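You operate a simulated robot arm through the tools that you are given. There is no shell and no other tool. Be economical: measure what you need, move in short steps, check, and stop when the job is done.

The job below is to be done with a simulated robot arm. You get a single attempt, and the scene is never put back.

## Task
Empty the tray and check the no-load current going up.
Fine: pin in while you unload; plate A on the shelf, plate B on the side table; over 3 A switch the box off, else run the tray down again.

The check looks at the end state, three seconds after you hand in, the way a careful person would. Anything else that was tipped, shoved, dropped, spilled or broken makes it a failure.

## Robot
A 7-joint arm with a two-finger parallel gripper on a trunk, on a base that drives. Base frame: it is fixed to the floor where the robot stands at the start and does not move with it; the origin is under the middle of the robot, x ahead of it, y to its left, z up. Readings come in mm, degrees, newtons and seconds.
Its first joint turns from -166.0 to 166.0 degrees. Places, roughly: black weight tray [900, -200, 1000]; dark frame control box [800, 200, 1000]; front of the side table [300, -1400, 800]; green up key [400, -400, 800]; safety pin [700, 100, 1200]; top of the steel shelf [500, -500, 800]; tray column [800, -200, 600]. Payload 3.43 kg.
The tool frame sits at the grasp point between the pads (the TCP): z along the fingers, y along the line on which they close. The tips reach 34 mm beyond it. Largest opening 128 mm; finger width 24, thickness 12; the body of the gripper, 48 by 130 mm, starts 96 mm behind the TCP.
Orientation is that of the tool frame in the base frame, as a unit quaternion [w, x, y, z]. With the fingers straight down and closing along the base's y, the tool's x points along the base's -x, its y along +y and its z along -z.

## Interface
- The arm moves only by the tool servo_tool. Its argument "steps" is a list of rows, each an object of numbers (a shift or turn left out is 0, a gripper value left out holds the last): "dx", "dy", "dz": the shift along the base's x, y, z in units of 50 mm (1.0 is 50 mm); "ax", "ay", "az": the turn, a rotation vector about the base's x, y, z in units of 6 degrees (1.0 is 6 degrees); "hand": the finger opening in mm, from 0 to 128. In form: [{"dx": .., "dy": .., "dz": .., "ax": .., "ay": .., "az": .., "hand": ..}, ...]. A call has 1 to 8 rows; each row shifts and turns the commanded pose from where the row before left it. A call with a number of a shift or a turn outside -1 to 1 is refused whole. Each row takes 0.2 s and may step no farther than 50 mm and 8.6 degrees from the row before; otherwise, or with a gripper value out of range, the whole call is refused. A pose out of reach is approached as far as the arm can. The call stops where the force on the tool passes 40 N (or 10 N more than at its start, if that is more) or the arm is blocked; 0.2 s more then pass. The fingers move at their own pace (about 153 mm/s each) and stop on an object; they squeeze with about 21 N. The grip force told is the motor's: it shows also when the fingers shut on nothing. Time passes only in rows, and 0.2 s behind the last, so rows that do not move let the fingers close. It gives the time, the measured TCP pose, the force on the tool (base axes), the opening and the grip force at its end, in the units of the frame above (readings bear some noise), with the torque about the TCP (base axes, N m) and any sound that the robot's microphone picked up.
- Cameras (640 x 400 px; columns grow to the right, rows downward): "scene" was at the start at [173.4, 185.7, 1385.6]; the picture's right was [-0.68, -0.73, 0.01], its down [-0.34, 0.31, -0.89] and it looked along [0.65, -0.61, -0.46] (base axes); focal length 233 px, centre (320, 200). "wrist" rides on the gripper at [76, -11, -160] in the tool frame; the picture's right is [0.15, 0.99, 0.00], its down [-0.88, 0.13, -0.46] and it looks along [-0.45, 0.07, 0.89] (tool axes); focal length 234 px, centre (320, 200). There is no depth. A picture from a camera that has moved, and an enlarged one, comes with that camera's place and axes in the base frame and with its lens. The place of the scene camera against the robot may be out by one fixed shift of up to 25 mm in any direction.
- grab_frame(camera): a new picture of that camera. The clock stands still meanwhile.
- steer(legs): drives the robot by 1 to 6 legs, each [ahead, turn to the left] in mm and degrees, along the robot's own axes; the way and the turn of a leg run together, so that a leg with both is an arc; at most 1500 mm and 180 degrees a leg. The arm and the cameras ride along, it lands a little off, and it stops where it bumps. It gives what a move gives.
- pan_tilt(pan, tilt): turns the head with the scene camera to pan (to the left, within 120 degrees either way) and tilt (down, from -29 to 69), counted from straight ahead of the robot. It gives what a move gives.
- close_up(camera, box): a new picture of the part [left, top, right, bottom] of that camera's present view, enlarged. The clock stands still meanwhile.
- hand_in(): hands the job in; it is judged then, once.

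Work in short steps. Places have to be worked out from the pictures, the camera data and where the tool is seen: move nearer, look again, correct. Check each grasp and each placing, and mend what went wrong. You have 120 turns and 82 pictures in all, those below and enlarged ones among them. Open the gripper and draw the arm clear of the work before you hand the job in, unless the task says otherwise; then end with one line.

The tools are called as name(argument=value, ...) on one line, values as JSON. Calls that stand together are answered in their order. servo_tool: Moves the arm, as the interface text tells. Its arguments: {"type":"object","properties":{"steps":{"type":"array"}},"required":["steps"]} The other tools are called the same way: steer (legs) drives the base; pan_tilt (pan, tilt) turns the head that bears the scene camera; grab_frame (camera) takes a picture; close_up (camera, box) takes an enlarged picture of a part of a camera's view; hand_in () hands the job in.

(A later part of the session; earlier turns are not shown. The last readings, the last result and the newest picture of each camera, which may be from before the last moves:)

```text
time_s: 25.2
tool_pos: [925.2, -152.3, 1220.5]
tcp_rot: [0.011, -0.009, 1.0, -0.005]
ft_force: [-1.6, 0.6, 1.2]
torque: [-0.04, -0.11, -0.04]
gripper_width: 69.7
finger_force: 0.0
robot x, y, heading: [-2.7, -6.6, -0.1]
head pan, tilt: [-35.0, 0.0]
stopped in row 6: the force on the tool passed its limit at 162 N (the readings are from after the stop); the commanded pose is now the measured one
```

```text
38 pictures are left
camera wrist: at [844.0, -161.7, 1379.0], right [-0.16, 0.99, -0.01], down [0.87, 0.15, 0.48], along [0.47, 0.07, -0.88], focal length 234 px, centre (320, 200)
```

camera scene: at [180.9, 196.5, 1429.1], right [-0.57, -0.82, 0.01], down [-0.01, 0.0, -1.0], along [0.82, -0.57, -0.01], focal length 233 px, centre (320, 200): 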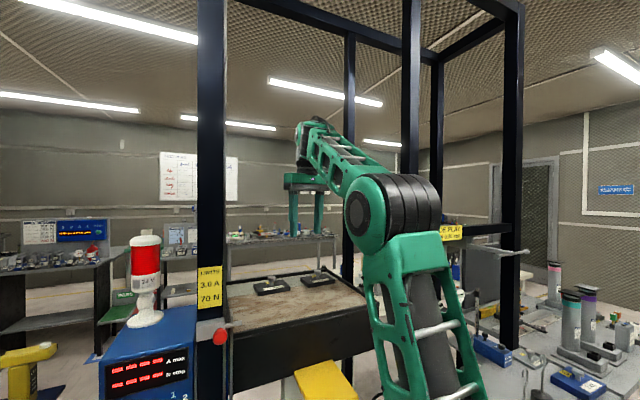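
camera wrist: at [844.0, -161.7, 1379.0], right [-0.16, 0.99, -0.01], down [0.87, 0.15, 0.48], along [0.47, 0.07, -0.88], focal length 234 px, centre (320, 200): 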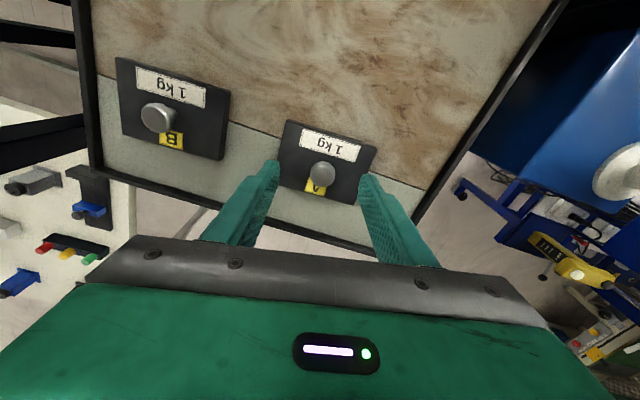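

Knob A refines to about [940, −146, 1133]. Descending first, then the last 15 mm forward.

servo_tool(steps=[{"dz": -0.4, "dy": 0.1}, {"dz": -0.4, "ay": 0.2}, {"dx": 0.15}, {"dx": 0.15}, {}])

close_up(camera="wrist", box=[200, 90, 440, 240])

close_up(camera="scene", box=[230, 180, 390, 310])

```text
time_s: 26.4
tool_pos: [942.8, -146.1, 1176.7]
tcp_rot: [-0.003, -0.009, 1.0, -0.004]
ft_force: [-0.3, 0.3, -0.2]
torque: [-0.01, -0.04, 0.01]
gripper_width: 70.0
finger_force: 0.1
robot x, y, heading: [0.7, 0.7, -0.0]
head pan, tilt: [-35.0, 0.0]
```

```text
2.67 times, centred on (320, 165) of wrist
camera zoom: at [867.3, -156.7, 1335.5], right [-0.16, 0.99, -0.01], down [0.88, 0.15, 0.45], along [0.45, 0.07, -0.89], focal length 624 px, centre (320, 293)
```

zoom: 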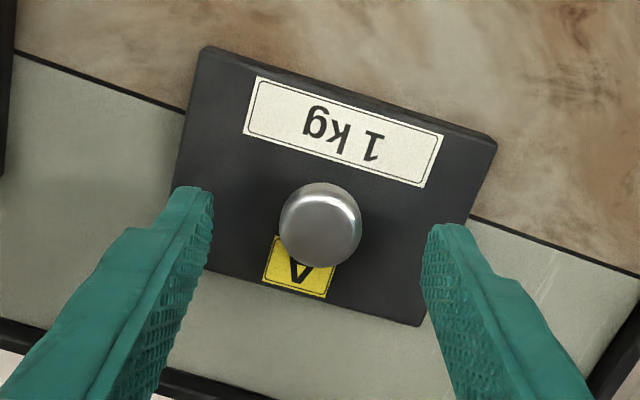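

```text
3.08 times, centred on (310, 245) of scene
camera zoom: at [180.9, 196.4, 1429.1], right [-0.57, -0.82, 0.01], down [-0.01, 0.0, -1.0], along [0.82, -0.57, -0.01], focal length 716 px, centre (351, 62)
```

zoom: 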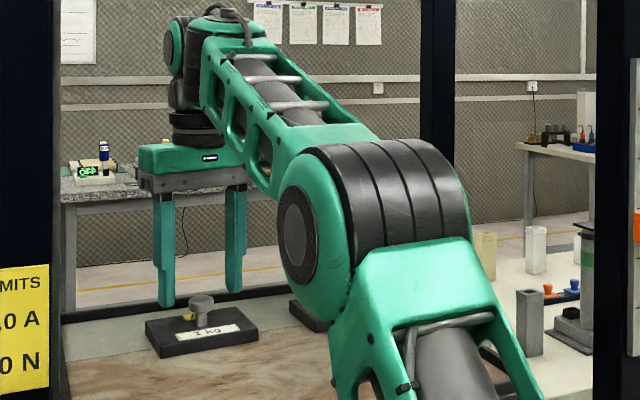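

Knob is centred under the tool. Descend 29 mm and close.

servo_tool(steps=[{"dz": -0.3}, {"dz": -0.28}, {"hand": 20}, {"hand": 20}, {"hand": 20}])

close_up(camera="wrist", box=[200, 90, 440, 240])

```text
time_s: 27.6
tool_pos: [942.0, -146.7, 1148.0]
tcp_rot: [-0.001, -0.008, 1.0, -0.003]
ft_force: [5.7, -3.4, 16.0]
torque: [0.13, -0.22, -0.02]
gripper_width: 27.5
finger_force: 21.0
robot x, y, heading: [-1.4, -3.8, -0.2]
head pan, tilt: [-35.0, 0.0]
```

```text
2.67 times, centred on (320, 165) of wrist
camera zoom: at [865.8, -156.6, 1307.0], right [-0.16, 0.99, -0.01], down [0.88, 0.15, 0.45], along [0.45, 0.07, -0.89], focal length 624 px, centre (320, 293)
```

zoom: 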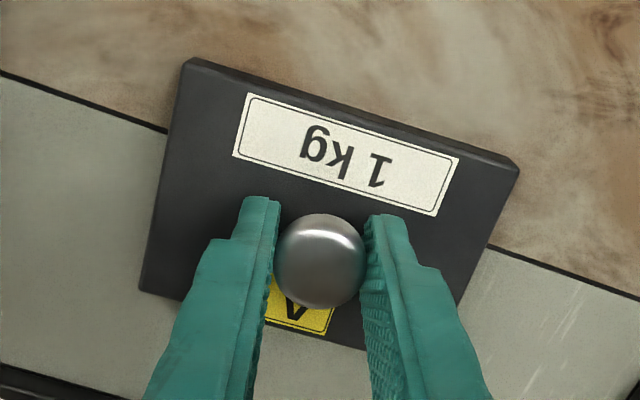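

Gripped at 27.5 mm. Lift a little and check the plate hangs.

servo_tool(steps=[{"dz": 0.3}, {"dz": 0.3}, {"dz": 0.25}, {}])

close_up(camera="scene", box=[230, 180, 390, 310])

```text
time_s: 28.6
tool_pos: [943.4, -145.8, 1188.6]
tcp_rot: [-0.002, -0.007, 1.0, -0.004]
ft_force: [0.0, -1.1, -9.8]
torque: [-0.01, -0.01, 0.01]
gripper_width: 27.2
finger_force: 21.4
robot x, y, heading: [-0.2, -2.0, -0.2]
head pan, tilt: [-35.0, 0.0]
```

```text
3.08 times, centred on (310, 245) of scene
camera zoom: at [181.4, 196.3, 1429.1], right [-0.57, -0.82, 0.01], down [-0.01, 0.0, -1.0], along [0.82, -0.57, -0.01], focal length 716 px, centre (351, 62)
```

zoom: 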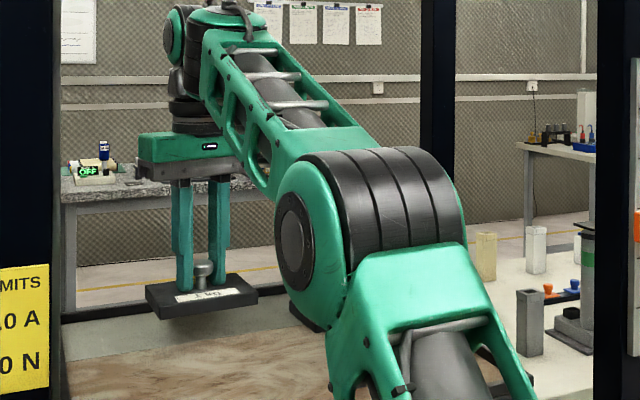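

Plate A hangs level with 9.8 N. Retreating out of the frame while rising gently.

servo_tool(steps=[{"dx": -0.7, "dz": 0.15}, {"dx": -0.8, "dz": 0.2}, {"dx": -0.8, "dz": 0.2}, {"dx": -0.8, "dz": 0.2}, {"dx": -0.8, "dz": 0.2}, {"dx": -0.9}, {"dx": -0.9}, {"dx": -0.9}])

servo_tool(steps=[{"dx": -0.6, "dy": -0.6}, {"dx": -0.5, "dy": -0.8}, {"dx": -0.5, "dy": -0.8}, {"dx": -0.5, "dy": -0.8}, {"dx": -0.5, "dy": -0.8}, {"dx": -0.4, "dy": -0.8}, {"dx": -0.3, "dy": -0.8}, {"dx": -0.2, "dy": -0.8}])

```text
time_s: 30.4
tool_pos: [613.5, -145.5, 1234.1]
tcp_rot: [-0.003, -0.01, 1.0, -0.002]
ft_force: [2.1, 0.9, -11.1]
torque: [-0.02, 0.12, 0.0]
gripper_width: 27.5
finger_force: 21.5
robot x, y, heading: [-2.2, -4.7, 0.2]
head pan, tilt: [-35.0, 0.0]
```

```text
time_s: 32.2
tool_pos: [435.0, -454.6, 1237.3]
tcp_rot: [-0.003, -0.009, 1.0, -0.003]
ft_force: [0.2, 0.1, -10.2]
torque: [-0.04, -0.04, 0.02]
gripper_width: 27.4
finger_force: 21.5
robot x, y, heading: [1.4, 1.4, 0.0]
head pan, tilt: [-35.0, 0.0]
```

Moving out over the shelf spot near [430, −780] while lowering to about 1080.

servo_tool(steps=[{"dy": -0.7, "dz": -0.4}, {"dy": -0.8, "dz": -0.4}, {"dy": -0.8, "dz": -0.4}, {"dy": -0.8, "dz": -0.4}, {"dy": -0.8, "dz": -0.4}, {"dy": -0.8, "dz": -0.4}, {"dy": -0.8, "dz": -0.4}, {"dy": -0.8, "dz": -0.4}])

grab_frame(camera="wrist")

```text
time_s: 33.4
tool_pos: [420.1, -631.1, 1148.3]
tcp_rot: [0.001, -0.009, 1.0, 0.006]
ft_force: [-1.3, -1.1, -9.9]
torque: [0.03, -0.09, -0.03]
gripper_width: 27.4
finger_force: 21.5
robot x, y, heading: [0.0, 3.0, 0.1]
head pan, tilt: [-35.0, 0.0]
stopped in row 5: the force on the tool passed its limit at 109 N (the readings are from after the stop); the commanded pose is now the measured one
```

```text
33 pictures are left
camera wrist: at [344.1, -645.2, 1306.8], right [-0.17, 0.99, 0.01], down [0.88, 0.14, 0.46], along [0.45, 0.08, -0.89], focal length 234 px, centre (320, 200)
```

wrist: 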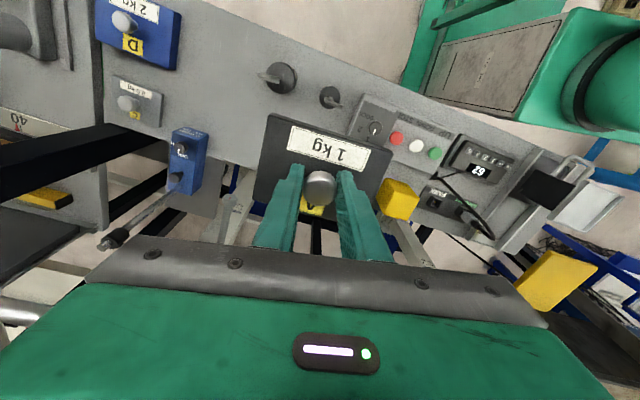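

Same self-contact: the hand's wide axis lies along the forearm here. I'll back off a bit and yaw the tool about −60° so it follows the arm's azimuth.

servo_tool(steps=[{"dy": 0.6}, {"az": -1}, {"az": -1}, {"az": -1}, {"az": -1}, {"az": -1}, {"az": -1}, {"az": -1}])

servo_tool(steps=[{"az": -1, "dy": -0.6}, {"az": -1, "dy": -0.6}, {"az": -1, "dy": -0.6}, {"dy": -0.6, "dz": -0.6}, {"dy": -0.6, "dz": -0.6}, {"dy": -0.3, "dz": -0.3}, {}])

grab_frame(camera="wrist")

```text
time_s: 35.2
tool_pos: [424.0, -601.5, 1147.6]
tcp_rot: [0.003, 0.347, 0.938, 0.003]
ft_force: [0.9, -0.5, -9.9]
torque: [0.01, 0.0, 0.02]
gripper_width: 27.5
finger_force: 21.0
robot x, y, heading: [0.4, -4.1, 0.0]
head pan, tilt: [-35.0, 0.0]
```

```text
time_s: 36.1
tool_pos: [408.5, -687.5, 1152.2]
tcp_rot: [0.005, 0.484, 0.875, 0.01]
ft_force: [0.8, 0.4, -9.6]
torque: [-0.01, 0.08, -0.01]
gripper_width: 27.6
finger_force: 20.9
robot x, y, heading: [0.8, -2.1, 0.2]
head pan, tilt: [-35.0, 0.0]
stopped in row 4: the force on the tool passed its limit at 76 N (the readings are from after the stop); the commanded pose is now the measured one
```

```text
32 pictures are left
camera wrist: at [354.3, -629.6, 1310.5], right [0.76, 0.65, 0.02], down [0.57, -0.68, 0.46], along [0.31, -0.34, -0.89], focal length 234 px, centre (320, 200)
```

wrist: 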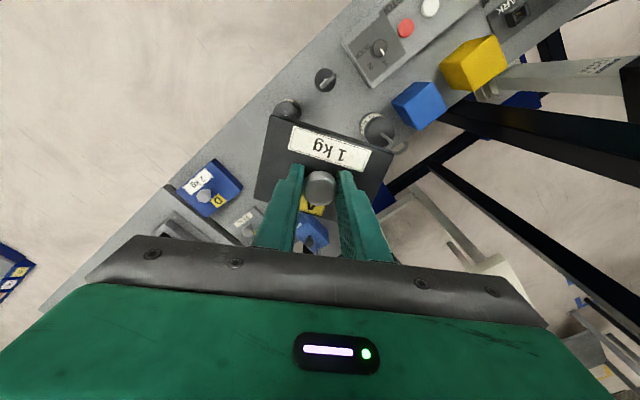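

I want to see what is touching: looking at the arm with the head.

pan_tilt(pan=-70, tilt=15)

grab_frame(camera="scene")

```text
time_s: 37.1
tool_pos: [409.4, -687.4, 1151.2]
tcp_rot: [0.006, 0.483, 0.876, 0.011]
ft_force: [0.5, 0.1, -9.1]
torque: [0.03, -0.02, 0.03]
gripper_width: 27.5
finger_force: 21.2
robot x, y, heading: [-0.4, 0.8, 0.0]
head pan, tilt: [-70.0, 15.0]
```

```text
31 pictures are left
camera scene: at [138.9, 159.9, 1405.6], right [-0.94, -0.34, 0.01], down [-0.1, 0.24, -0.96], along [0.33, -0.91, -0.26], focal length 233 px, centre (320, 200)
```

scene: 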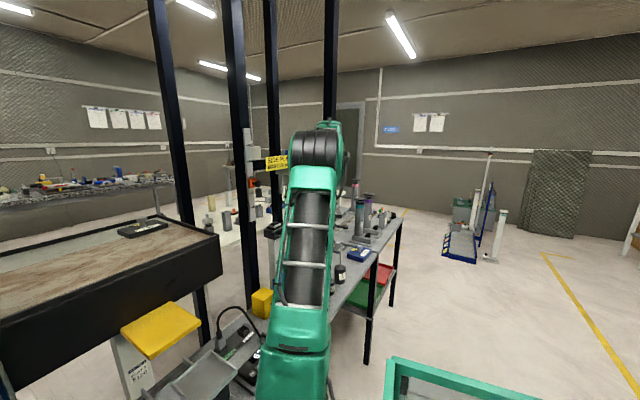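

Possibly a rod sticks out of the frame near the yellow sign at this height. Zooming there.

close_up(camera="scene", box=[220, 110, 380, 210])

```text
4.00 times, centred on (300, 160) of scene
camera zoom: at [138.9, 159.9, 1405.6], right [-0.94, -0.34, 0.01], down [-0.1, 0.24, -0.96], along [0.33, -0.91, -0.26], focal length 931 px, centre (400, 360)
```

zoom: 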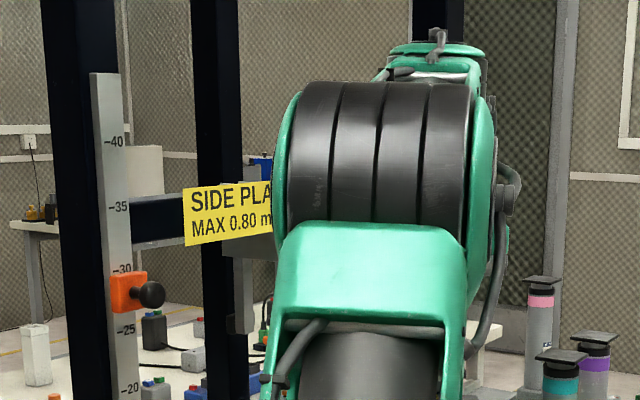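

I think it is again self-contact (forearm arriving from the elbow's side). Straight down here the plate is over free bench, so I'll lower about 150 mm first and look.

servo_tool(steps=[{"dz": -0.5}, {"dz": -0.5}, {"dz": -0.5}, {"dz": -0.5}, {"dz": -0.5}, {"dz": -0.5}, {}])

grab_frame(camera="wrist")

```text
time_s: 38.7
tool_pos: [408.6, -688.3, 999.5]
tcp_rot: [0.005, 0.484, 0.875, 0.011]
ft_force: [0.1, 0.8, -10.1]
torque: [0.0, 0.06, 0.0]
gripper_width: 27.5
finger_force: 21.0
robot x, y, heading: [-3.0, -4.4, -0.1]
head pan, tilt: [-70.0, 15.0]
```

```text
29 pictures are left
camera wrist: at [355.4, -630.9, 1158.9], right [0.76, 0.65, 0.02], down [0.57, -0.68, 0.46], along [0.31, -0.33, -0.89], focal length 234 px, centre (320, 200)
```

wrist: 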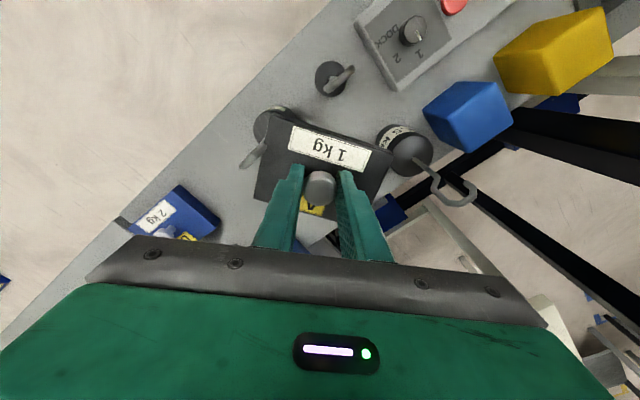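

Two black knobs flank the spot; free bench is just beyond. Moving to about [425, −765] and down to 930.

servo_tool(steps=[{"dx": 0.15, "dy": -0.5}, {"dx": 0.15, "dy": -0.5}, {"dy": -0.5}, {"dz": -0.5}, {"dz": -0.5}, {}])

grab_frame(camera="wrist")

```text
time_s: 40.1
tool_pos: [427.6, -761.7, 950.1]
tcp_rot: [0.004, 0.484, 0.875, 0.01]
ft_force: [-2.6, -0.5, -8.6]
torque: [-0.04, -0.07, 0.01]
gripper_width: 27.1
finger_force: 21.2
robot x, y, heading: [3.5, 0.6, 0.1]
head pan, tilt: [-70.0, 15.0]
```

```text
28 pictures are left
camera wrist: at [374.2, -704.8, 1108.9], right [0.76, 0.65, 0.02], down [0.57, -0.68, 0.46], along [0.31, -0.33, -0.89], focal length 234 px, centre (320, 200)
```

wrist: 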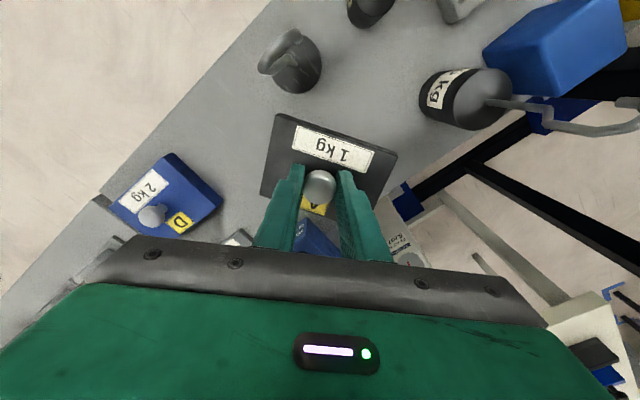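

Clear space all around the plate. Descending toward the bench.

servo_tool(steps=[{"dz": -0.5}, {"dz": -0.5}, {"dz": -0.4}, {}])

servo_tool(steps=[{"dz": -0.1}, {"dz": -0.1}, {}])

```text
time_s: 41.1
tool_pos: [423.1, -760.8, 881.9]
tcp_rot: [0.005, 0.483, 0.875, 0.01]
ft_force: [0.5, 0.2, -10.2]
torque: [-0.05, 0.05, -0.02]
gripper_width: 27.4
finger_force: 20.2
robot x, y, heading: [-2.3, -3.2, 0.1]
head pan, tilt: [-70.0, 15.0]
```

```text
time_s: 41.9
tool_pos: [424.5, -762.7, 873.2]
tcp_rot: [0.005, 0.484, 0.875, 0.01]
ft_force: [0.0, 0.2, -9.0]
torque: [-0.02, 0.01, -0.02]
gripper_width: 27.1
finger_force: 21.0
robot x, y, heading: [-4.3, -0.4, -0.0]
head pan, tilt: [-70.0, 15.0]
```

servo_tool(steps=[{"dz": -0.1}, {"dz": -0.1}, {}])

close_up(camera="wrist", box=[220, 80, 420, 260])

```text
time_s: 42.7
tool_pos: [423.5, -761.5, 862.5]
tcp_rot: [0.006, 0.483, 0.876, 0.01]
ft_force: [2.7, -0.4, -3.5]
torque: [-0.31, 0.05, 0.11]
gripper_width: 27.5
finger_force: 20.9
robot x, y, heading: [-2.1, -0.3, 0.2]
head pan, tilt: [-70.0, 15.0]
```

```text
2.22 times, centred on (320, 170) of wrist
camera zoom: at [370.8, -705.0, 1021.0], right [0.76, 0.65, 0.02], down [0.57, -0.68, 0.46], along [0.31, -0.34, -0.89], focal length 520 px, centre (320, 267)
```

zoom: 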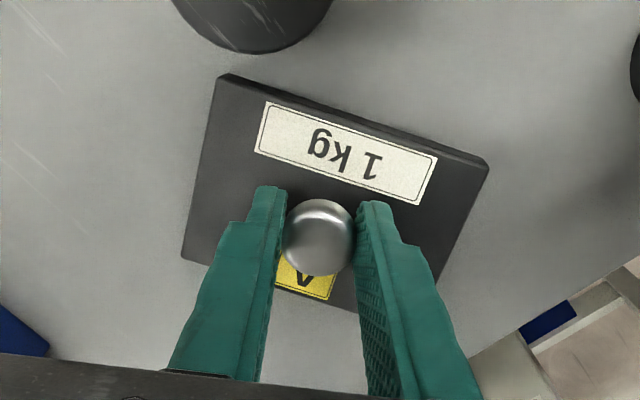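

Contact has begun (weight down to 3.5 N). Another 3 mm, then release and rise.

servo_tool(steps=[{"dz": -0.06}, {}, {"hand": 50}, {"hand": 50}, {"dz": 0.5}, {"dz": 0.7}, {"dz": 0.7}, {"dz": 0.7}])

grab_frame(camera="wrist")

```text
time_s: 44.5
tool_pos: [410.4, -766.4, 988.9]
tcp_rot: [0.005, 0.492, 0.871, 0.01]
ft_force: [-0.3, -0.2, 2.3]
torque: [-0.01, 0.01, -0.01]
gripper_width: 50.0
finger_force: 0.1
robot x, y, heading: [-3.5, -6.2, -0.0]
head pan, tilt: [-70.0, 15.0]
```

```text
26 pictures are left
camera wrist: at [357.6, -708.6, 1148.0], right [0.77, 0.64, 0.02], down [0.56, -0.69, 0.46], along [0.31, -0.34, -0.89], focal length 234 px, centre (320, 200)
```

wrist: 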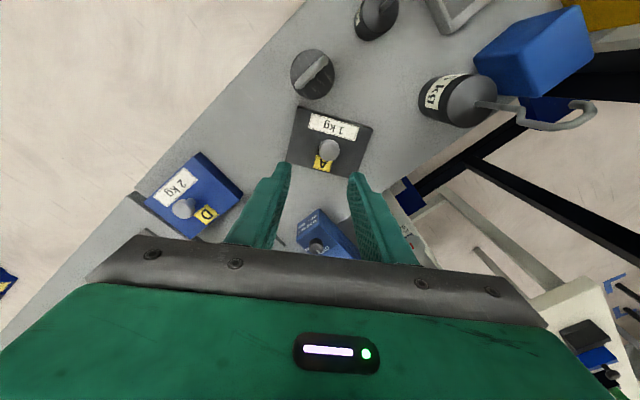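

Plate A stands on the shelf beside D, free of everything. Going back for B along the same way, unyawing to about −17°.

servo_tool(steps=[{"dy": 0.6, "dz": 0.4}, {"dy": 0.6, "dz": 0.5}, {"dy": 0.6, "dz": 0.5, "az": 1}, {"dy": 0.6, "dz": 0.5, "az": 1}, {"dy": 0.6, "dz": 0.5, "az": 1}, {"dy": 0.6, "dz": 0.5, "az": 1}, {"dy": 0.6, "dz": 0.5, "az": 1}, {"dy": 0.6, "dz": 0.5, "az": 1}])

servo_tool(steps=[{"dy": 0.6, "dz": 0.5, "az": 1}, {"dy": 0.7, "dx": 0.5, "hand": 70}, {"dy": 0.7, "dx": 0.5}, {"dy": 0.6, "dx": 0.7}, {"dy": 0.3, "dx": 0.8}, {"dy": 0.3, "dx": 0.8}, {"dx": 0.9}, {"dx": 0.9}])

```text
time_s: 46.3
tool_pos: [429.2, -521.6, 1181.0]
tcp_rot: [0.0, 0.189, 0.982, 0.012]
ft_force: [0.2, -0.4, -1.2]
torque: [0.06, -0.08, 0.0]
gripper_width: 50.1
finger_force: 0.0
robot x, y, heading: [0.1, -4.5, -0.2]
head pan, tilt: [-70.0, 15.0]
```

```text
time_s: 48.1
tool_pos: [680.9, -361.4, 1209.5]
tcp_rot: [0.001, 0.138, 0.99, 0.009]
ft_force: [-0.6, -0.2, 1.1]
torque: [0.02, -0.09, 0.0]
gripper_width: 70.1
finger_force: 0.0
robot x, y, heading: [-0.2, -3.9, -0.1]
head pan, tilt: [-70.0, 15.0]
```

Clear. Now extend over B at about [907, −319], lowering to 1180.

servo_tool(steps=[{"dx": 0.8, "dy": 0.15, "dz": -0.2}, {"dx": 0.8, "dy": 0.15, "dz": -0.2}, {"dx": 0.8, "dy": 0.15, "dz": -0.2}, {"dx": 0.8, "dy": 0.15}, {"dx": 0.8, "dy": 0.15}, {"dx": 0.4, "dy": 0.1}, {}])

close_up(camera="wrist", box=[180, 80, 460, 255])

```text
time_s: 49.7
tool_pos: [900.4, -318.5, 1179.2]
tcp_rot: [0.001, 0.138, 0.99, 0.011]
ft_force: [0.7, 0.6, 0.6]
torque: [0.01, 0.0, 0.02]
gripper_width: 69.9
finger_force: 0.1
robot x, y, heading: [-0.4, -5.1, -0.1]
head pan, tilt: [-70.0, 15.0]
```

```text
2.29 times, centred on (320, 168) of wrist
camera zoom: at [822.7, -310.7, 1337.3], right [0.13, 0.99, 0.02], down [0.88, -0.12, 0.46], along [0.46, -0.04, -0.89], focal length 535 px, centre (320, 274)
```

zoom: 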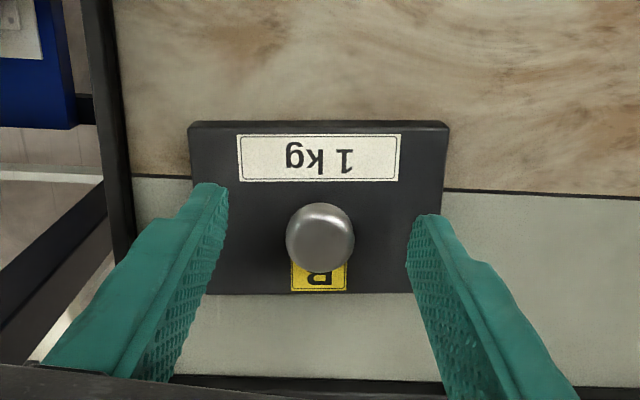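

Knob B at about [912, −318]. Shift 12 mm forward, descend and grip.

servo_tool(steps=[{"dx": 0.22}, {"dz": -0.3}, {"dz": -0.26}, {"hand": 20}, {"hand": 20}, {"hand": 20}])

servo_tool(steps=[{"dz": 0.3}, {"dz": 0.3}, {"dz": 0.2}, {}])

close_up(camera="wrist", box=[180, 80, 460, 255])

```text
time_s: 51.1
tool_pos: [910.9, -318.9, 1150.0]
tcp_rot: [0.0, 0.138, 0.99, 0.012]
ft_force: [0.5, 0.3, -0.7]
torque: [0.01, -0.04, -0.04]
gripper_width: 27.4
finger_force: 20.9
robot x, y, heading: [0.7, -4.5, -0.0]
head pan, tilt: [-70.0, 15.0]
```

```text
time_s: 51.8
tool_pos: [898.0, -319.9, 1199.3]
tcp_rot: [0.011, 0.138, 0.99, 0.01]
ft_force: [-0.6, -0.2, -9.6]
torque: [-0.05, 0.01, 0.03]
gripper_width: 27.3
finger_force: 20.8
robot x, y, heading: [-1.0, -6.4, -0.1]
head pan, tilt: [-70.0, 15.0]
stopped in row 3: the force on the tool passed its limit at 90 N (the readings are from after the stop); the commanded pose is now the measured one
```

```text
2.29 times, centred on (320, 168) of wrist
camera zoom: at [817.8, -311.3, 1356.6], right [0.13, 0.99, 0.02], down [0.87, -0.12, 0.48], along [0.47, -0.04, -0.88], focal length 535 px, centre (320, 274)
```

zoom: 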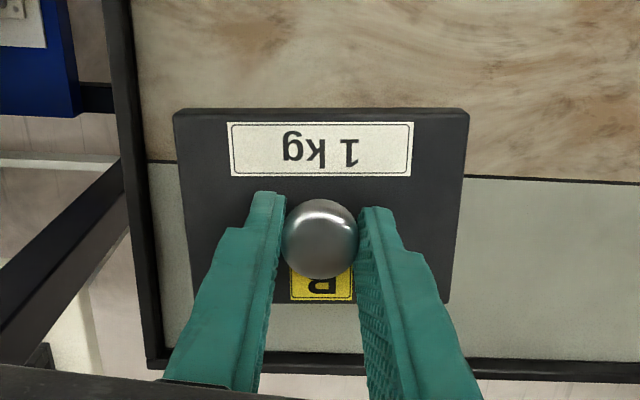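

B is held (9.6 N) and clear of the tray; the spike was forearm contact at the top. Retreating out of the frame with B into a compact carry pose.

servo_tool(steps=[{"dx": -0.6, "ay": 0.2}, {"dx": -0.8, "dz": 0.1}, {"dx": -0.8, "dz": 0.1}, {"dx": -0.8, "dz": 0.1}, {"dx": -0.8, "dz": 0.1}, {"dx": -0.8, "dz": 0.1}, {"dx": -0.8, "dz": 0.1}, {"dx": -0.7, "dy": 0.2}])

pan_tilt(pan=-110, tilt=30)

grab_frame(camera="scene")

```text
time_s: 53.6
tool_pos: [596.3, -309.7, 1228.6]
tcp_rot: [-0.001, 0.138, 0.99, 0.01]
ft_force: [0.2, -0.8, -10.9]
torque: [0.02, 0.02, 0.0]
gripper_width: 27.1
finger_force: 20.8
robot x, y, heading: [0.6, -3.5, 0.1]
head pan, tilt: [-70.0, 15.0]
```

```text
time_s: 54.7
tool_pos: [595.3, -311.3, 1227.9]
tcp_rot: [-0.001, 0.137, 0.99, 0.009]
ft_force: [-0.4, 0.0, -9.7]
torque: [-0.01, 0.0, 0.01]
gripper_width: 27.4
finger_force: 21.1
robot x, y, heading: [1.5, -3.8, -0.0]
head pan, tilt: [-110.0, 30.0]
```

```text
23 pictures are left
camera scene: at [75.5, 160.7, 1382.2], right [-0.94, 0.34, 0.01], down [0.16, 0.47, -0.87], along [-0.3, -0.81, -0.5], focal length 233 px, centre (320, 200)
```

scene: 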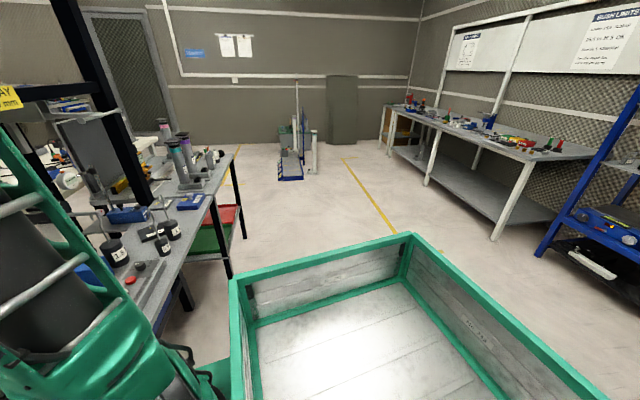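

The bin rides on the robot, so its footprint is big; the side table continues beyond the shelf end (y below about −1080). I'll back 500 mm away from the bench, then turn right and drive alongside.

steer(legs=[[-500, 0]])

steer(legs=[[0, -90], [800, 0]])

pan_tilt(pan=50, tilt=30)

grab_frame(camera="scene")

```text
time_s: 57.6
tool_pos: [94.3, -312.6, 1228.6]
tcp_rot: [-0.001, 0.142, 0.99, 0.01]
ft_force: [-0.3, -0.6, -10.6]
torque: [-0.02, -0.01, 0.0]
gripper_width: 27.3
finger_force: 20.5
robot x, y, heading: [-500.0, -3.3, -0.6]
head pan, tilt: [-110.0, 30.0]
```

```text
time_s: 66.3
tool_pos: [-847.2, -1369.4, 1238.6]
tcp_rot: [0.011, 0.808, 0.59, 0.005]
ft_force: [-0.1, -0.3, -10.0]
torque: [0.04, 0.03, 0.0]
gripper_width: 27.2
finger_force: 21.1
robot x, y, heading: [-526.0, -800.2, -91.5]
head pan, tilt: [-110.0, 30.0]
```

```text
time_s: 68.8
tool_pos: [-847.6, -1357.5, 1247.9]
tcp_rot: [0.016, 0.807, 0.59, 0.0]
ft_force: [0.0, 0.6, -9.4]
torque: [0.07, 0.07, 0.0]
gripper_width: 27.0
finger_force: 20.8
robot x, y, heading: [-527.5, -801.7, -91.8]
head pan, tilt: [50.0, 30.0]
```

```text
22 pictures are left
camera scene: at [-228.5, -959.9, 1381.0], right [-0.67, -0.75, -0.01], down [-0.37, 0.34, -0.86], along [0.65, -0.57, -0.51], focal length 233 px, centre (320, 200)
```

scene: 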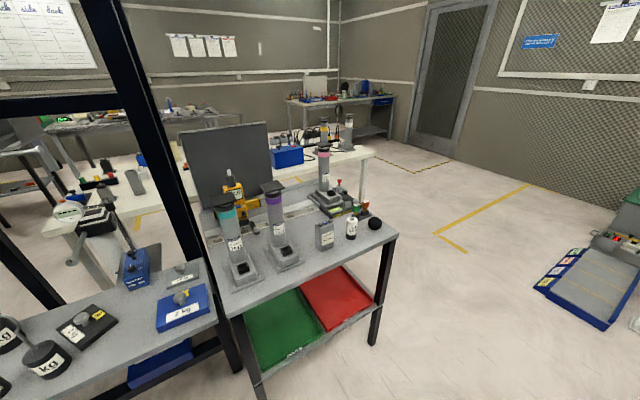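

The small table with the teal/purple dampers is the side table. Zooming in to choose a free place for B.

close_up(camera="scene", box=[200, 170, 410, 300])

```text
3.05 times, centred on (305, 235) of scene
camera zoom: at [-228.5, -959.9, 1381.0], right [-0.67, -0.75, -0.01], down [-0.37, 0.34, -0.86], along [0.65, -0.57, -0.51], focal length 709 px, centre (366, 93)
```

zoom: 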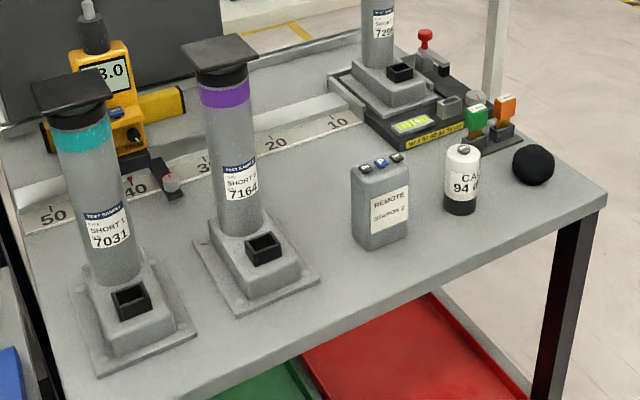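

There is a free patch behind the REMOTE box at about [390, −1400]. I'll drive with an S-curve to about [−420, −1250] so it is well within reach.

steer(legs=[[232, 30], [232, -30]])

```text
time_s: 72.5
tool_pos: [-733.9, -1813.8, 1247.9]
tcp_rot: [0.016, 0.805, 0.593, 0.0]
ft_force: [0.4, -0.6, -10.2]
torque: [0.1, 0.03, -0.01]
gripper_width: 26.8
finger_force: 20.7
robot x, y, heading: [-411.4, -1255.4, -91.2]
head pan, tilt: [50.0, 30.0]
```

Now swing the arm round at radius about 640 mm toward the table, yawing along.

servo_tool(steps=[{"dx": 0.795, "dy": -0.42, "dz": -0.1, "az": 0.67}, {"dx": 0.82, "dy": -0.37, "dz": -0.1, "az": 0.67}, {"dx": 0.85, "dy": -0.31, "dz": -0.1, "az": 0.67}, {"dx": 0.865, "dy": -0.25, "dz": -0.1, "az": 0.67}, {"dx": 0.88, "dy": -0.19, "dz": -0.1, "az": 0.67}, {"dx": 0.89, "dy": -0.125, "dz": -0.1, "az": 0.67}, {"dx": 0.9, "dy": -0.06, "az": 0.67}, {"dx": 0.9, "az": 0.67}])

servo_tool(steps=[{"dx": 0.9, "dy": 0.06, "az": 0.67}, {"dx": 0.89, "dy": 0.125, "az": 0.67}, {"dx": 0.88, "dy": 0.19, "az": 0.67}, {"dx": 0.865, "dy": 0.25, "az": 0.67}, {"dx": 0.85, "dy": 0.31, "az": 0.67}, {"dx": 0.82, "dy": 0.37, "az": 0.67}, {"dx": 0.795, "dy": 0.42, "az": 0.67}, {"dx": 0.763, "dy": 0.477, "az": 0.67}])

servo_tool(steps=[{"dx": 0.73, "dy": 0.53, "az": 0.67}, {"dx": 0.69, "dy": 0.58, "az": 0.67}, {"dx": 0.65, "dy": 0.625, "az": 0.67}, {"dx": 0.6, "dy": 0.67, "az": 0.67}, {"dx": 0.55, "dy": 0.71, "az": 0.67}, {"dx": 0.5, "dy": 0.75, "az": 0.67}])

```text
time_s: 74.3
tool_pos: [-388.5, -1886.2, 1223.3]
tcp_rot: [0.021, 0.609, 0.793, 0.002]
ft_force: [-0.7, 0.4, -9.1]
torque: [0.11, 0.05, -0.01]
gripper_width: 27.4
finger_force: 20.8
robot x, y, heading: [-413.3, -1251.9, -91.0]
head pan, tilt: [50.0, 30.0]
```

```text
time_s: 75.1
tool_pos: [-247.0, -1857.5, 1228.7]
tcp_rot: [0.025, 0.523, 0.852, 0.004]
ft_force: [-3.3, -4.2, -10.4]
torque: [0.17, -0.01, -0.02]
gripper_width: 26.9
finger_force: 20.5
robot x, y, heading: [-411.1, -1251.5, -91.3]
head pan, tilt: [50.0, 30.0]
stopped in row 4: the arm was blocked; the commanded pose is now the measured one
```

```text
time_s: 75.5
tool_pos: [-229.7, -1832.0, 1234.2]
tcp_rot: [0.029, 0.51, 0.86, 0.0]
ft_force: [-3.4, -3.7, -10.2]
torque: [0.2, -0.02, 0.0]
gripper_width: 27.2
finger_force: 21.1
robot x, y, heading: [-410.2, -1253.1, -91.3]
head pan, tilt: [50.0, 30.0]
stopped in row 1: the arm was blocked; the commanded pose is now the measured one
```

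The arm is blocked swinging left (the head mast is there); it works on its right side. I'll swing it back to the right and turn the base left instead so the table is front-right.

servo_tool(steps=[{"dx": -0.865, "dy": -0.3, "az": -0.67}, {"dx": -0.88, "dy": -0.22, "az": -0.67}, {"dx": -0.89, "dy": -0.15, "az": -0.67}, {"dx": -0.9, "dy": -0.08, "az": -0.67}, {"dx": -0.9, "az": -0.67}, {"dx": -0.9, "dy": 0.06, "az": -0.67}, {"dx": -0.89, "dy": 0.125, "az": -0.67}, {"dx": -0.88, "dy": 0.19, "az": -0.67}])

steer(legs=[[0, 105]])

pan_tilt(pan=-25, tilt=32)

grab_frame(camera="scene")

```text
time_s: 77.3
tool_pos: [-582.0, -1850.9, 1239.6]
tcp_rot: [0.026, 0.726, 0.687, -0.008]
ft_force: [0.6, 0.2, -10.5]
torque: [0.15, 0.09, -0.02]
gripper_width: 26.0
finger_force: 21.1
robot x, y, heading: [-410.9, -1253.8, -91.3]
head pan, tilt: [50.0, 30.0]
```

```text
time_s: 82.7
tool_pos: [209.0, -1265.4, 1239.1]
tcp_rot: [0.023, -0.104, 0.994, 0.016]
ft_force: [-0.8, -0.2, -9.4]
torque: [-0.02, 0.16, 0.02]
gripper_width: 24.1
finger_force: 21.2
robot x, y, heading: [-408.5, -1277.7, 13.7]
head pan, tilt: [50.0, 30.0]
```

```text
time_s: 84.1
tool_pos: [193.2, -1268.5, 1246.5]
tcp_rot: [0.031, -0.104, 0.994, 0.017]
ft_force: [0.1, -0.1, -0.6]
torque: [-0.01, 0.03, -0.02]
gripper_width: 0.0
finger_force: 21.5
robot x, y, heading: [-408.0, -1283.3, 13.7]
head pan, tilt: [-25.0, 32.0]
```

```text
20 pictures are left
camera scene: at [-271.7, -1025.5, 1377.5], right [-0.19, -0.98, 0.01], down [-0.53, 0.1, -0.84], along [0.82, -0.17, -0.54], focal length 233 px, centre (320, 200)
```

scene: 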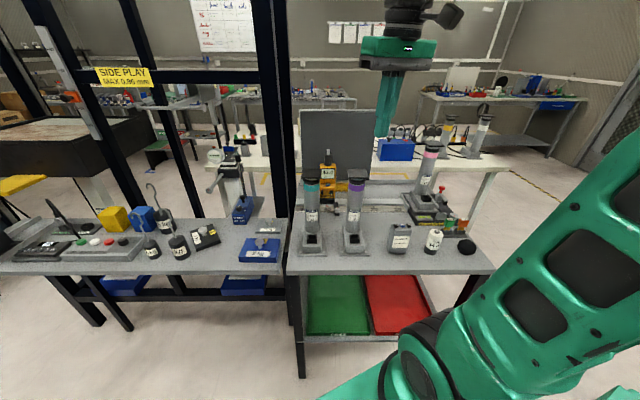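

The readings show the gripper empty: B slipped out during the turn. I must find it and mend that; looking from the wrist and zooming the scene.

grab_frame(camera="wrist")

pan_tilt(pan=-25, tilt=60)

grab_frame(camera="scene")

```text
19 pictures are left
camera wrist: at [112.2, -1300.3, 1400.4], right [-0.35, 0.94, 0.02], down [0.81, 0.29, 0.51], along [0.48, 0.19, -0.86], focal length 234 px, centre (320, 200)
```

wrist: 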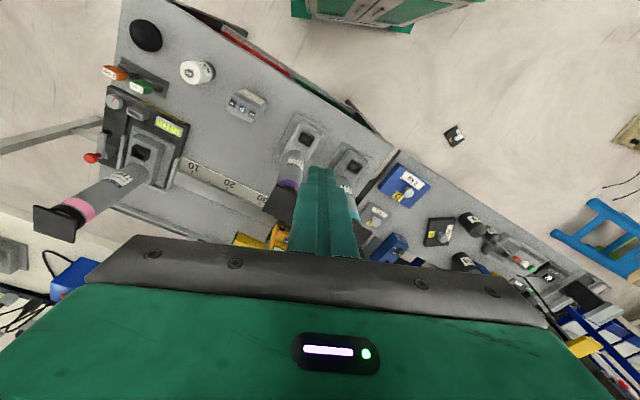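

```text
time_s: 85.1
tool_pos: [194.2, -1268.4, 1246.8]
tcp_rot: [0.03, -0.102, 0.994, 0.017]
ft_force: [0.9, -0.3, 0.5]
torque: [-0.01, -0.02, 0.01]
gripper_width: 0.1
finger_force: 20.9
robot x, y, heading: [-406.9, -1279.9, 13.6]
head pan, tilt: [-25.0, 60.0]
```

```text
18 pictures are left
camera scene: at [-294.7, -1021.2, 1338.9], right [-0.19, -0.98, 0.01], down [-0.86, 0.17, -0.49], along [0.48, -0.1, -0.87], focal length 233 px, centre (320, 200)
```

scene: 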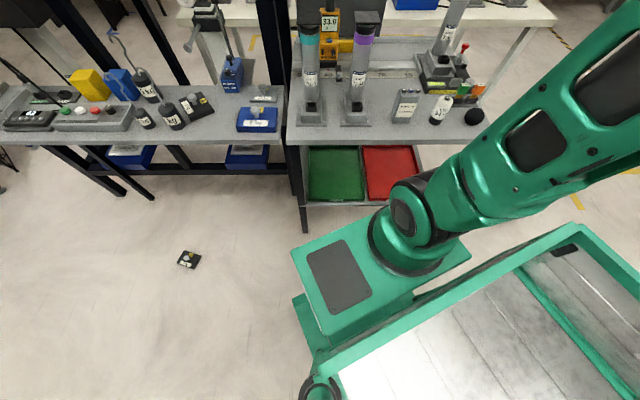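

B lies on the floor at about [190, −385], seemingly knob up. I'll zoom to see how it lies.

close_up(camera="scene", box=[169, 245, 209, 275])

```text
13.33 times, centred on (189, 260) of scene
camera zoom: at [-294.7, -1021.2, 1338.9], right [-0.19, -0.98, 0.01], down [-0.86, 0.17, -0.49], along [0.48, -0.1, -0.87], focal length 3103 px, centre (2067, -600)
```

zoom: 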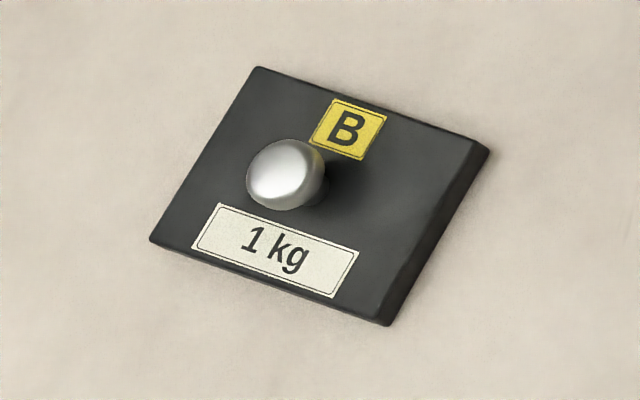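

It is flat, knob up and unhurt. I'll drive back to fetch it: turn left to face +y, drive along the bench, then turn to face it.

steer(legs=[[0, 77], [1110, 0], [0, -90]])

pan_tilt(pan=-15, tilt=60)

grab_frame(camera="scene")

```text
time_s: 98.9
tool_pos: [184.4, -307.9, 1246.7]
tcp_rot: [0.031, 0.029, 0.999, 0.012]
ft_force: [-0.5, 0.7, 0.2]
torque: [0.0, 0.03, -0.01]
gripper_width: 20.2
finger_force: 0.0
robot x, y, heading: [-397.3, -140.9, -1.4]
head pan, tilt: [-25.0, 60.0]
```

```text
time_s: 99.7
tool_pos: [170.5, -308.2, 1253.9]
tcp_rot: [0.037, 0.029, 0.999, 0.012]
ft_force: [0.7, -0.6, -0.5]
torque: [-0.01, 0.01, -0.03]
gripper_width: 20.1
finger_force: 0.0
robot x, y, heading: [-395.2, -141.6, -1.5]
head pan, tilt: [-15.0, 60.0]
```

```text
16 pictures are left
camera scene: at [-221.5, 87.0, 1338.8], right [-0.28, -0.96, 0.0], down [-0.84, 0.24, -0.49], along [0.47, -0.14, -0.87], focal length 233 px, centre (320, 200)
```

scene: 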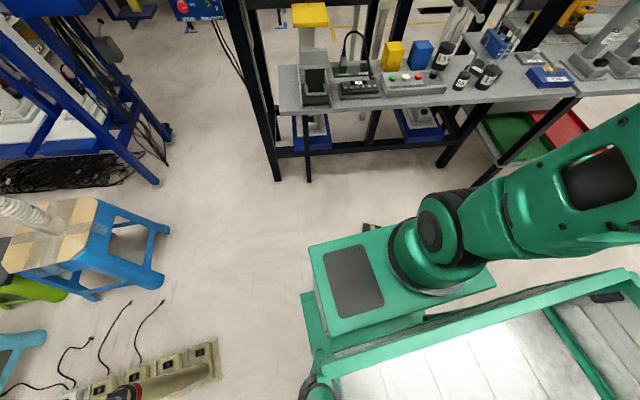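

B is just ahead. Descending toward it with the gripper open, then I'll look with the wrist camera.

servo_tool(steps=[{"dx": 0.1, "dy": -0.2, "dz": -0.9, "ay": 0.3, "hand": 70}, {"dx": 0.1, "dy": -0.2, "dz": -0.9, "ay": 0.3}, {"dx": 0.1, "dy": -0.2, "dz": -0.9}, {"dx": 0.1, "dy": -0.2, "dz": -0.9}, {"dy": -0.2, "dz": -0.9}, {"dz": -0.95}, {"dz": -0.95}, {"dz": -0.95}])

servo_tool(steps=[{"dz": -0.95}, {"dz": -0.95}, {"dz": -0.95}, {"dz": -0.95}, {"dz": -0.95}, {"dz": -0.95}, {}])

grab_frame(camera="wrist")

```text
time_s: 101.5
tool_pos: [189.4, -356.9, 884.9]
tcp_rot: [0.006, 0.03, 0.999, 0.011]
ft_force: [-1.3, 0.0, -0.2]
torque: [0.0, 0.0, -0.01]
gripper_width: 70.0
finger_force: 0.0
robot x, y, heading: [-398.6, -140.9, -1.3]
head pan, tilt: [-15.0, 60.0]
```

```text
time_s: 103.1
tool_pos: [188.8, -359.7, 599.7]
tcp_rot: [0.007, 0.03, 0.999, 0.01]
ft_force: [0.3, 0.1, -0.7]
torque: [0.03, -0.01, -0.02]
gripper_width: 70.2
finger_force: 0.1
robot x, y, heading: [-394.7, -137.4, -1.4]
head pan, tilt: [-15.0, 60.0]
```

```text
15 pictures are left
camera wrist: at [110.2, -368.0, 757.4], right [-0.09, 1.0, 0.02], down [0.88, 0.07, 0.47], along [0.47, 0.06, -0.88], focal length 234 px, centre (320, 200)
```

wrist: 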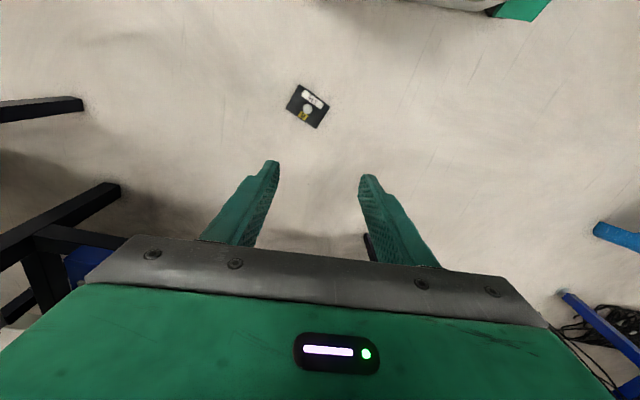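

Knob B at about [201, −383]. Descending to about 200 above it.

servo_tool(steps=[{"dx": 0.24, "dy": -0.46, "dz": -0.8}, {"dz": -0.95}, {"dz": -0.95}, {"dz": -0.95}, {"dz": -0.95}, {"dz": -0.95}, {"dz": -0.95}, {"dz": -0.95}])

servo_tool(steps=[{"dz": -0.8}, {}])

grab_frame(camera="wrist")

```text
time_s: 104.9
tool_pos: [199.8, -381.7, 228.2]
tcp_rot: [0.006, 0.029, 1.0, 0.01]
ft_force: [0.7, -0.1, 0.0]
torque: [0.04, 0.02, 0.0]
gripper_width: 70.1
finger_force: 0.0
robot x, y, heading: [-394.8, -139.0, -1.0]
head pan, tilt: [-15.0, 60.0]
```

```text
time_s: 105.5
tool_pos: [201.9, -380.7, 187.5]
tcp_rot: [0.006, 0.029, 0.999, 0.012]
ft_force: [0.5, -0.8, 0.2]
torque: [0.02, 0.0, -0.01]
gripper_width: 69.9
finger_force: 0.1
robot x, y, heading: [-395.7, -143.0, -1.4]
head pan, tilt: [-15.0, 60.0]
```

```text
14 pictures are left
camera wrist: at [121.7, -390.8, 345.4], right [-0.09, 1.0, 0.02], down [0.88, 0.07, 0.47], along [0.47, 0.06, -0.88], focal length 234 px, centre (320, 200)
```

wrist: 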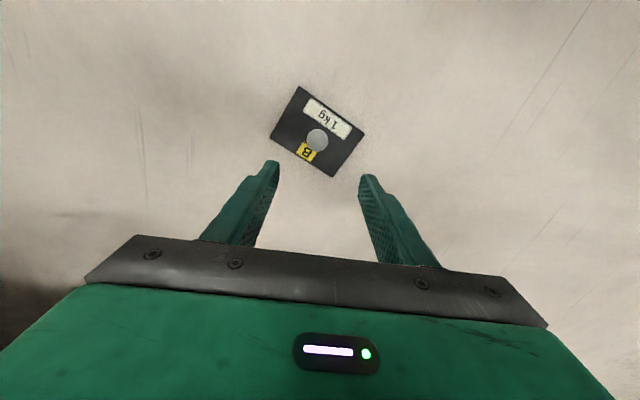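

Aligned to a few mm (knob at x≈194). Lowering to 66, then feeling for contact.

servo_tool(steps=[{"dx": -0.15, "dz": -0.9}, {"dz": -0.9}, {"dz": -0.5}, {"dz": -0.12}, {}])

close_up(camera="wrist", box=[200, 90, 440, 240])

```text
time_s: 106.7
tool_pos: [192.9, -381.0, 68.7]
tcp_rot: [0.006, 0.029, 0.999, 0.011]
ft_force: [0.2, -0.7, 0.9]
torque: [0.03, 0.0, 0.01]
gripper_width: 69.9
finger_force: 0.0
robot x, y, heading: [-396.8, -142.0, -1.3]
head pan, tilt: [-15.0, 60.0]
```

```text
2.67 times, centred on (320, 165) of wrist
camera zoom: at [113.6, -390.8, 226.5], right [-0.09, 1.0, 0.02], down [0.88, 0.07, 0.47], along [0.47, 0.06, -0.88], focal length 624 px, centre (320, 293)
```

zoom: 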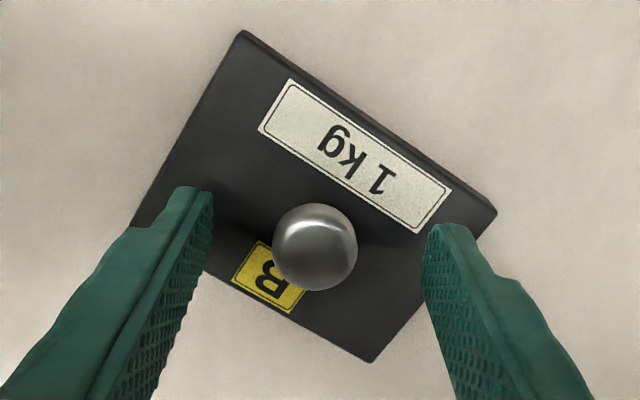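

Centred. Lowering until the tips just touch the plate.

servo_tool(steps=[{"dz": -0.12}, {"dz": -0.1}, {}])

servo_tool(steps=[{"dz": -0.06}, {}])

```text
time_s: 107.5
tool_pos: [193.6, -381.8, 62.0]
tcp_rot: [0.007, 0.03, 0.999, 0.011]
ft_force: [0.3, 0.6, 0.2]
torque: [0.01, 0.03, 0.01]
gripper_width: 70.0
finger_force: 0.1
out of reach, approached as far as the arm can: row 2
robot x, y, heading: [-400.5, -142.0, -1.3]
head pan, tilt: [-15.0, 60.0]
```

```text
time_s: 108.1
tool_pos: [192.0, -379.8, 61.3]
tcp_rot: [0.007, 0.03, 0.999, 0.012]
ft_force: [0.8, 0.8, 0.1]
torque: [-0.02, 0.0, 0.0]
gripper_width: 70.0
finger_force: 0.1
out of reach, approached as far as the arm can: row 1
robot x, y, heading: [-393.6, -145.0, -1.5]
head pan, tilt: [-15.0, 60.0]
```

The arm bottoms out at 62 mm; I want a deeper grip. I'll rise 100 mm, drive 70 mm nearer and come down again.

servo_tool(steps=[{"dz": 0.9}, {"dz": 0.9}, {"dx": -0.7}, {"dx": -0.7}])

steer(legs=[[70, 0]])

```text
time_s: 109.1
tool_pos: [122.8, -378.1, 149.1]
tcp_rot: [0.006, 0.029, 0.999, 0.012]
ft_force: [0.1, -0.8, -0.1]
torque: [0.0, 0.01, 0.01]
gripper_width: 69.8
finger_force: 0.0
robot x, y, heading: [-395.0, -141.0, -1.5]
head pan, tilt: [-15.0, 60.0]
```

```text
time_s: 110.1
tool_pos: [155.7, -374.9, 154.4]
tcp_rot: [0.006, 0.029, 0.999, 0.013]
ft_force: [-0.6, 1.5, -1.1]
torque: [-0.01, 0.01, 0.01]
gripper_width: 69.8
finger_force: 0.0
robot x, y, heading: [-348.3, -140.5, -1.2]
head pan, tilt: [-15.0, 60.0]
stopped in leg 1: the robot was blocked; the commanded pose is now the measured one
```

Blocked after 47 mm; I need to see what touched.

pan_tilt(pan=-15, tilt=45)

grab_frame(camera="scene")

```text
time_s: 110.8
tool_pos: [155.1, -373.8, 155.2]
tcp_rot: [0.005, 0.029, 0.999, 0.013]
ft_force: [0.2, 0.3, 0.1]
torque: [-0.03, 0.0, -0.01]
gripper_width: 70.1
finger_force: 0.0
robot x, y, heading: [-342.0, -146.2, -1.0]
head pan, tilt: [-15.0, 45.0]
```

```text
12 pictures are left
camera scene: at [-168.6, 84.8, 1359.3], right [-0.28, -0.96, 0.0], down [-0.68, 0.2, -0.7], along [0.68, -0.2, -0.71], focal length 233 px, centre (320, 200)
```

scene: 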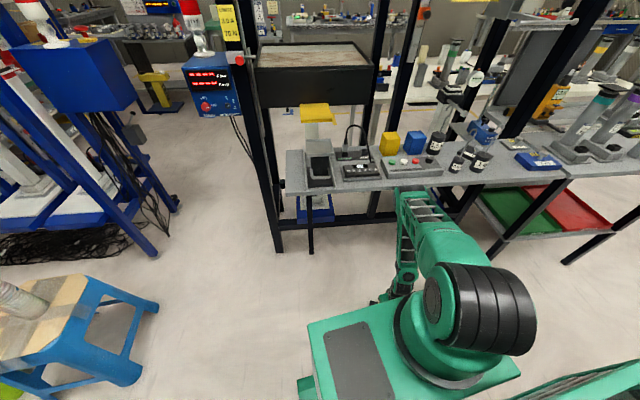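

The wrist knuckle touched the bench edge; nothing looks displaced. I'll back off 60 mm, and take the grip at the height I could reach before.

steer(legs=[[-65, 0]])

servo_tool(steps=[{"dx": 0.5}, {"dx": 0.5}, {}])

```text
time_s: 111.8
tool_pos: [91.0, -375.2, 153.7]
tcp_rot: [0.005, 0.031, 0.999, 0.013]
ft_force: [0.2, -0.2, 0.1]
torque: [-0.04, 0.0, 0.01]
gripper_width: 69.7
finger_force: 0.1
robot x, y, heading: [-411.4, -146.2, -1.2]
head pan, tilt: [-15.0, 45.0]
```

```text
time_s: 112.6
tool_pos: [138.6, -375.3, 160.9]
tcp_rot: [0.013, 0.03, 0.999, 0.013]
ft_force: [-0.4, -0.2, -0.4]
torque: [0.02, 0.0, -0.05]
gripper_width: 70.3
finger_force: 0.1
robot x, y, heading: [-418.5, -143.8, -1.4]
head pan, tilt: [-15.0, 45.0]
```

servo_tool(steps=[{"dx": 0.5, "dy": -0.1}, {"dx": 0.55, "ay": 0.1}, {"dz": -0.7}, {"dz": -0.7}, {"dz": -0.5}, {}])

close_up(camera="wrist", box=[200, 90, 440, 240])

```text
time_s: 114.0
tool_pos: [190.7, -378.6, 66.5]
tcp_rot: [0.007, 0.03, 0.999, 0.013]
ft_force: [-1.1, -0.2, 0.3]
torque: [0.01, -0.02, 0.0]
gripper_width: 69.8
finger_force: 0.0
robot x, y, heading: [-411.7, -143.7, -1.2]
head pan, tilt: [-15.0, 45.0]
```

```text
2.67 times, centred on (320, 165) of wrist
camera zoom: at [111.2, -389.3, 224.4], right [-0.09, 1.0, 0.02], down [0.88, 0.07, 0.47], along [0.47, 0.06, -0.88], focal length 624 px, centre (320, 293)
```

zoom: 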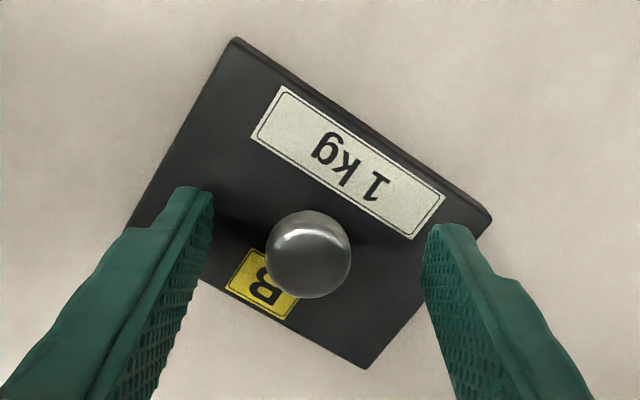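

Aligned. Lower as far as it goes.

servo_tool(steps=[{"dz": -0.1, "dx": 0.06, "dy": -0.04}, {"dz": -0.1}, {}])

```text
time_s: 114.8
tool_pos: [195.4, -381.6, 62.3]
tcp_rot: [0.008, 0.03, 0.999, 0.013]
ft_force: [0.1, 0.0, 0.3]
torque: [0.0, -0.01, -0.02]
gripper_width: 70.1
finger_force: 0.1
out of reach, approached as far as the arm can: row 2
robot x, y, heading: [-411.7, -143.2, -1.4]
head pan, tilt: [-15.0, 45.0]
```

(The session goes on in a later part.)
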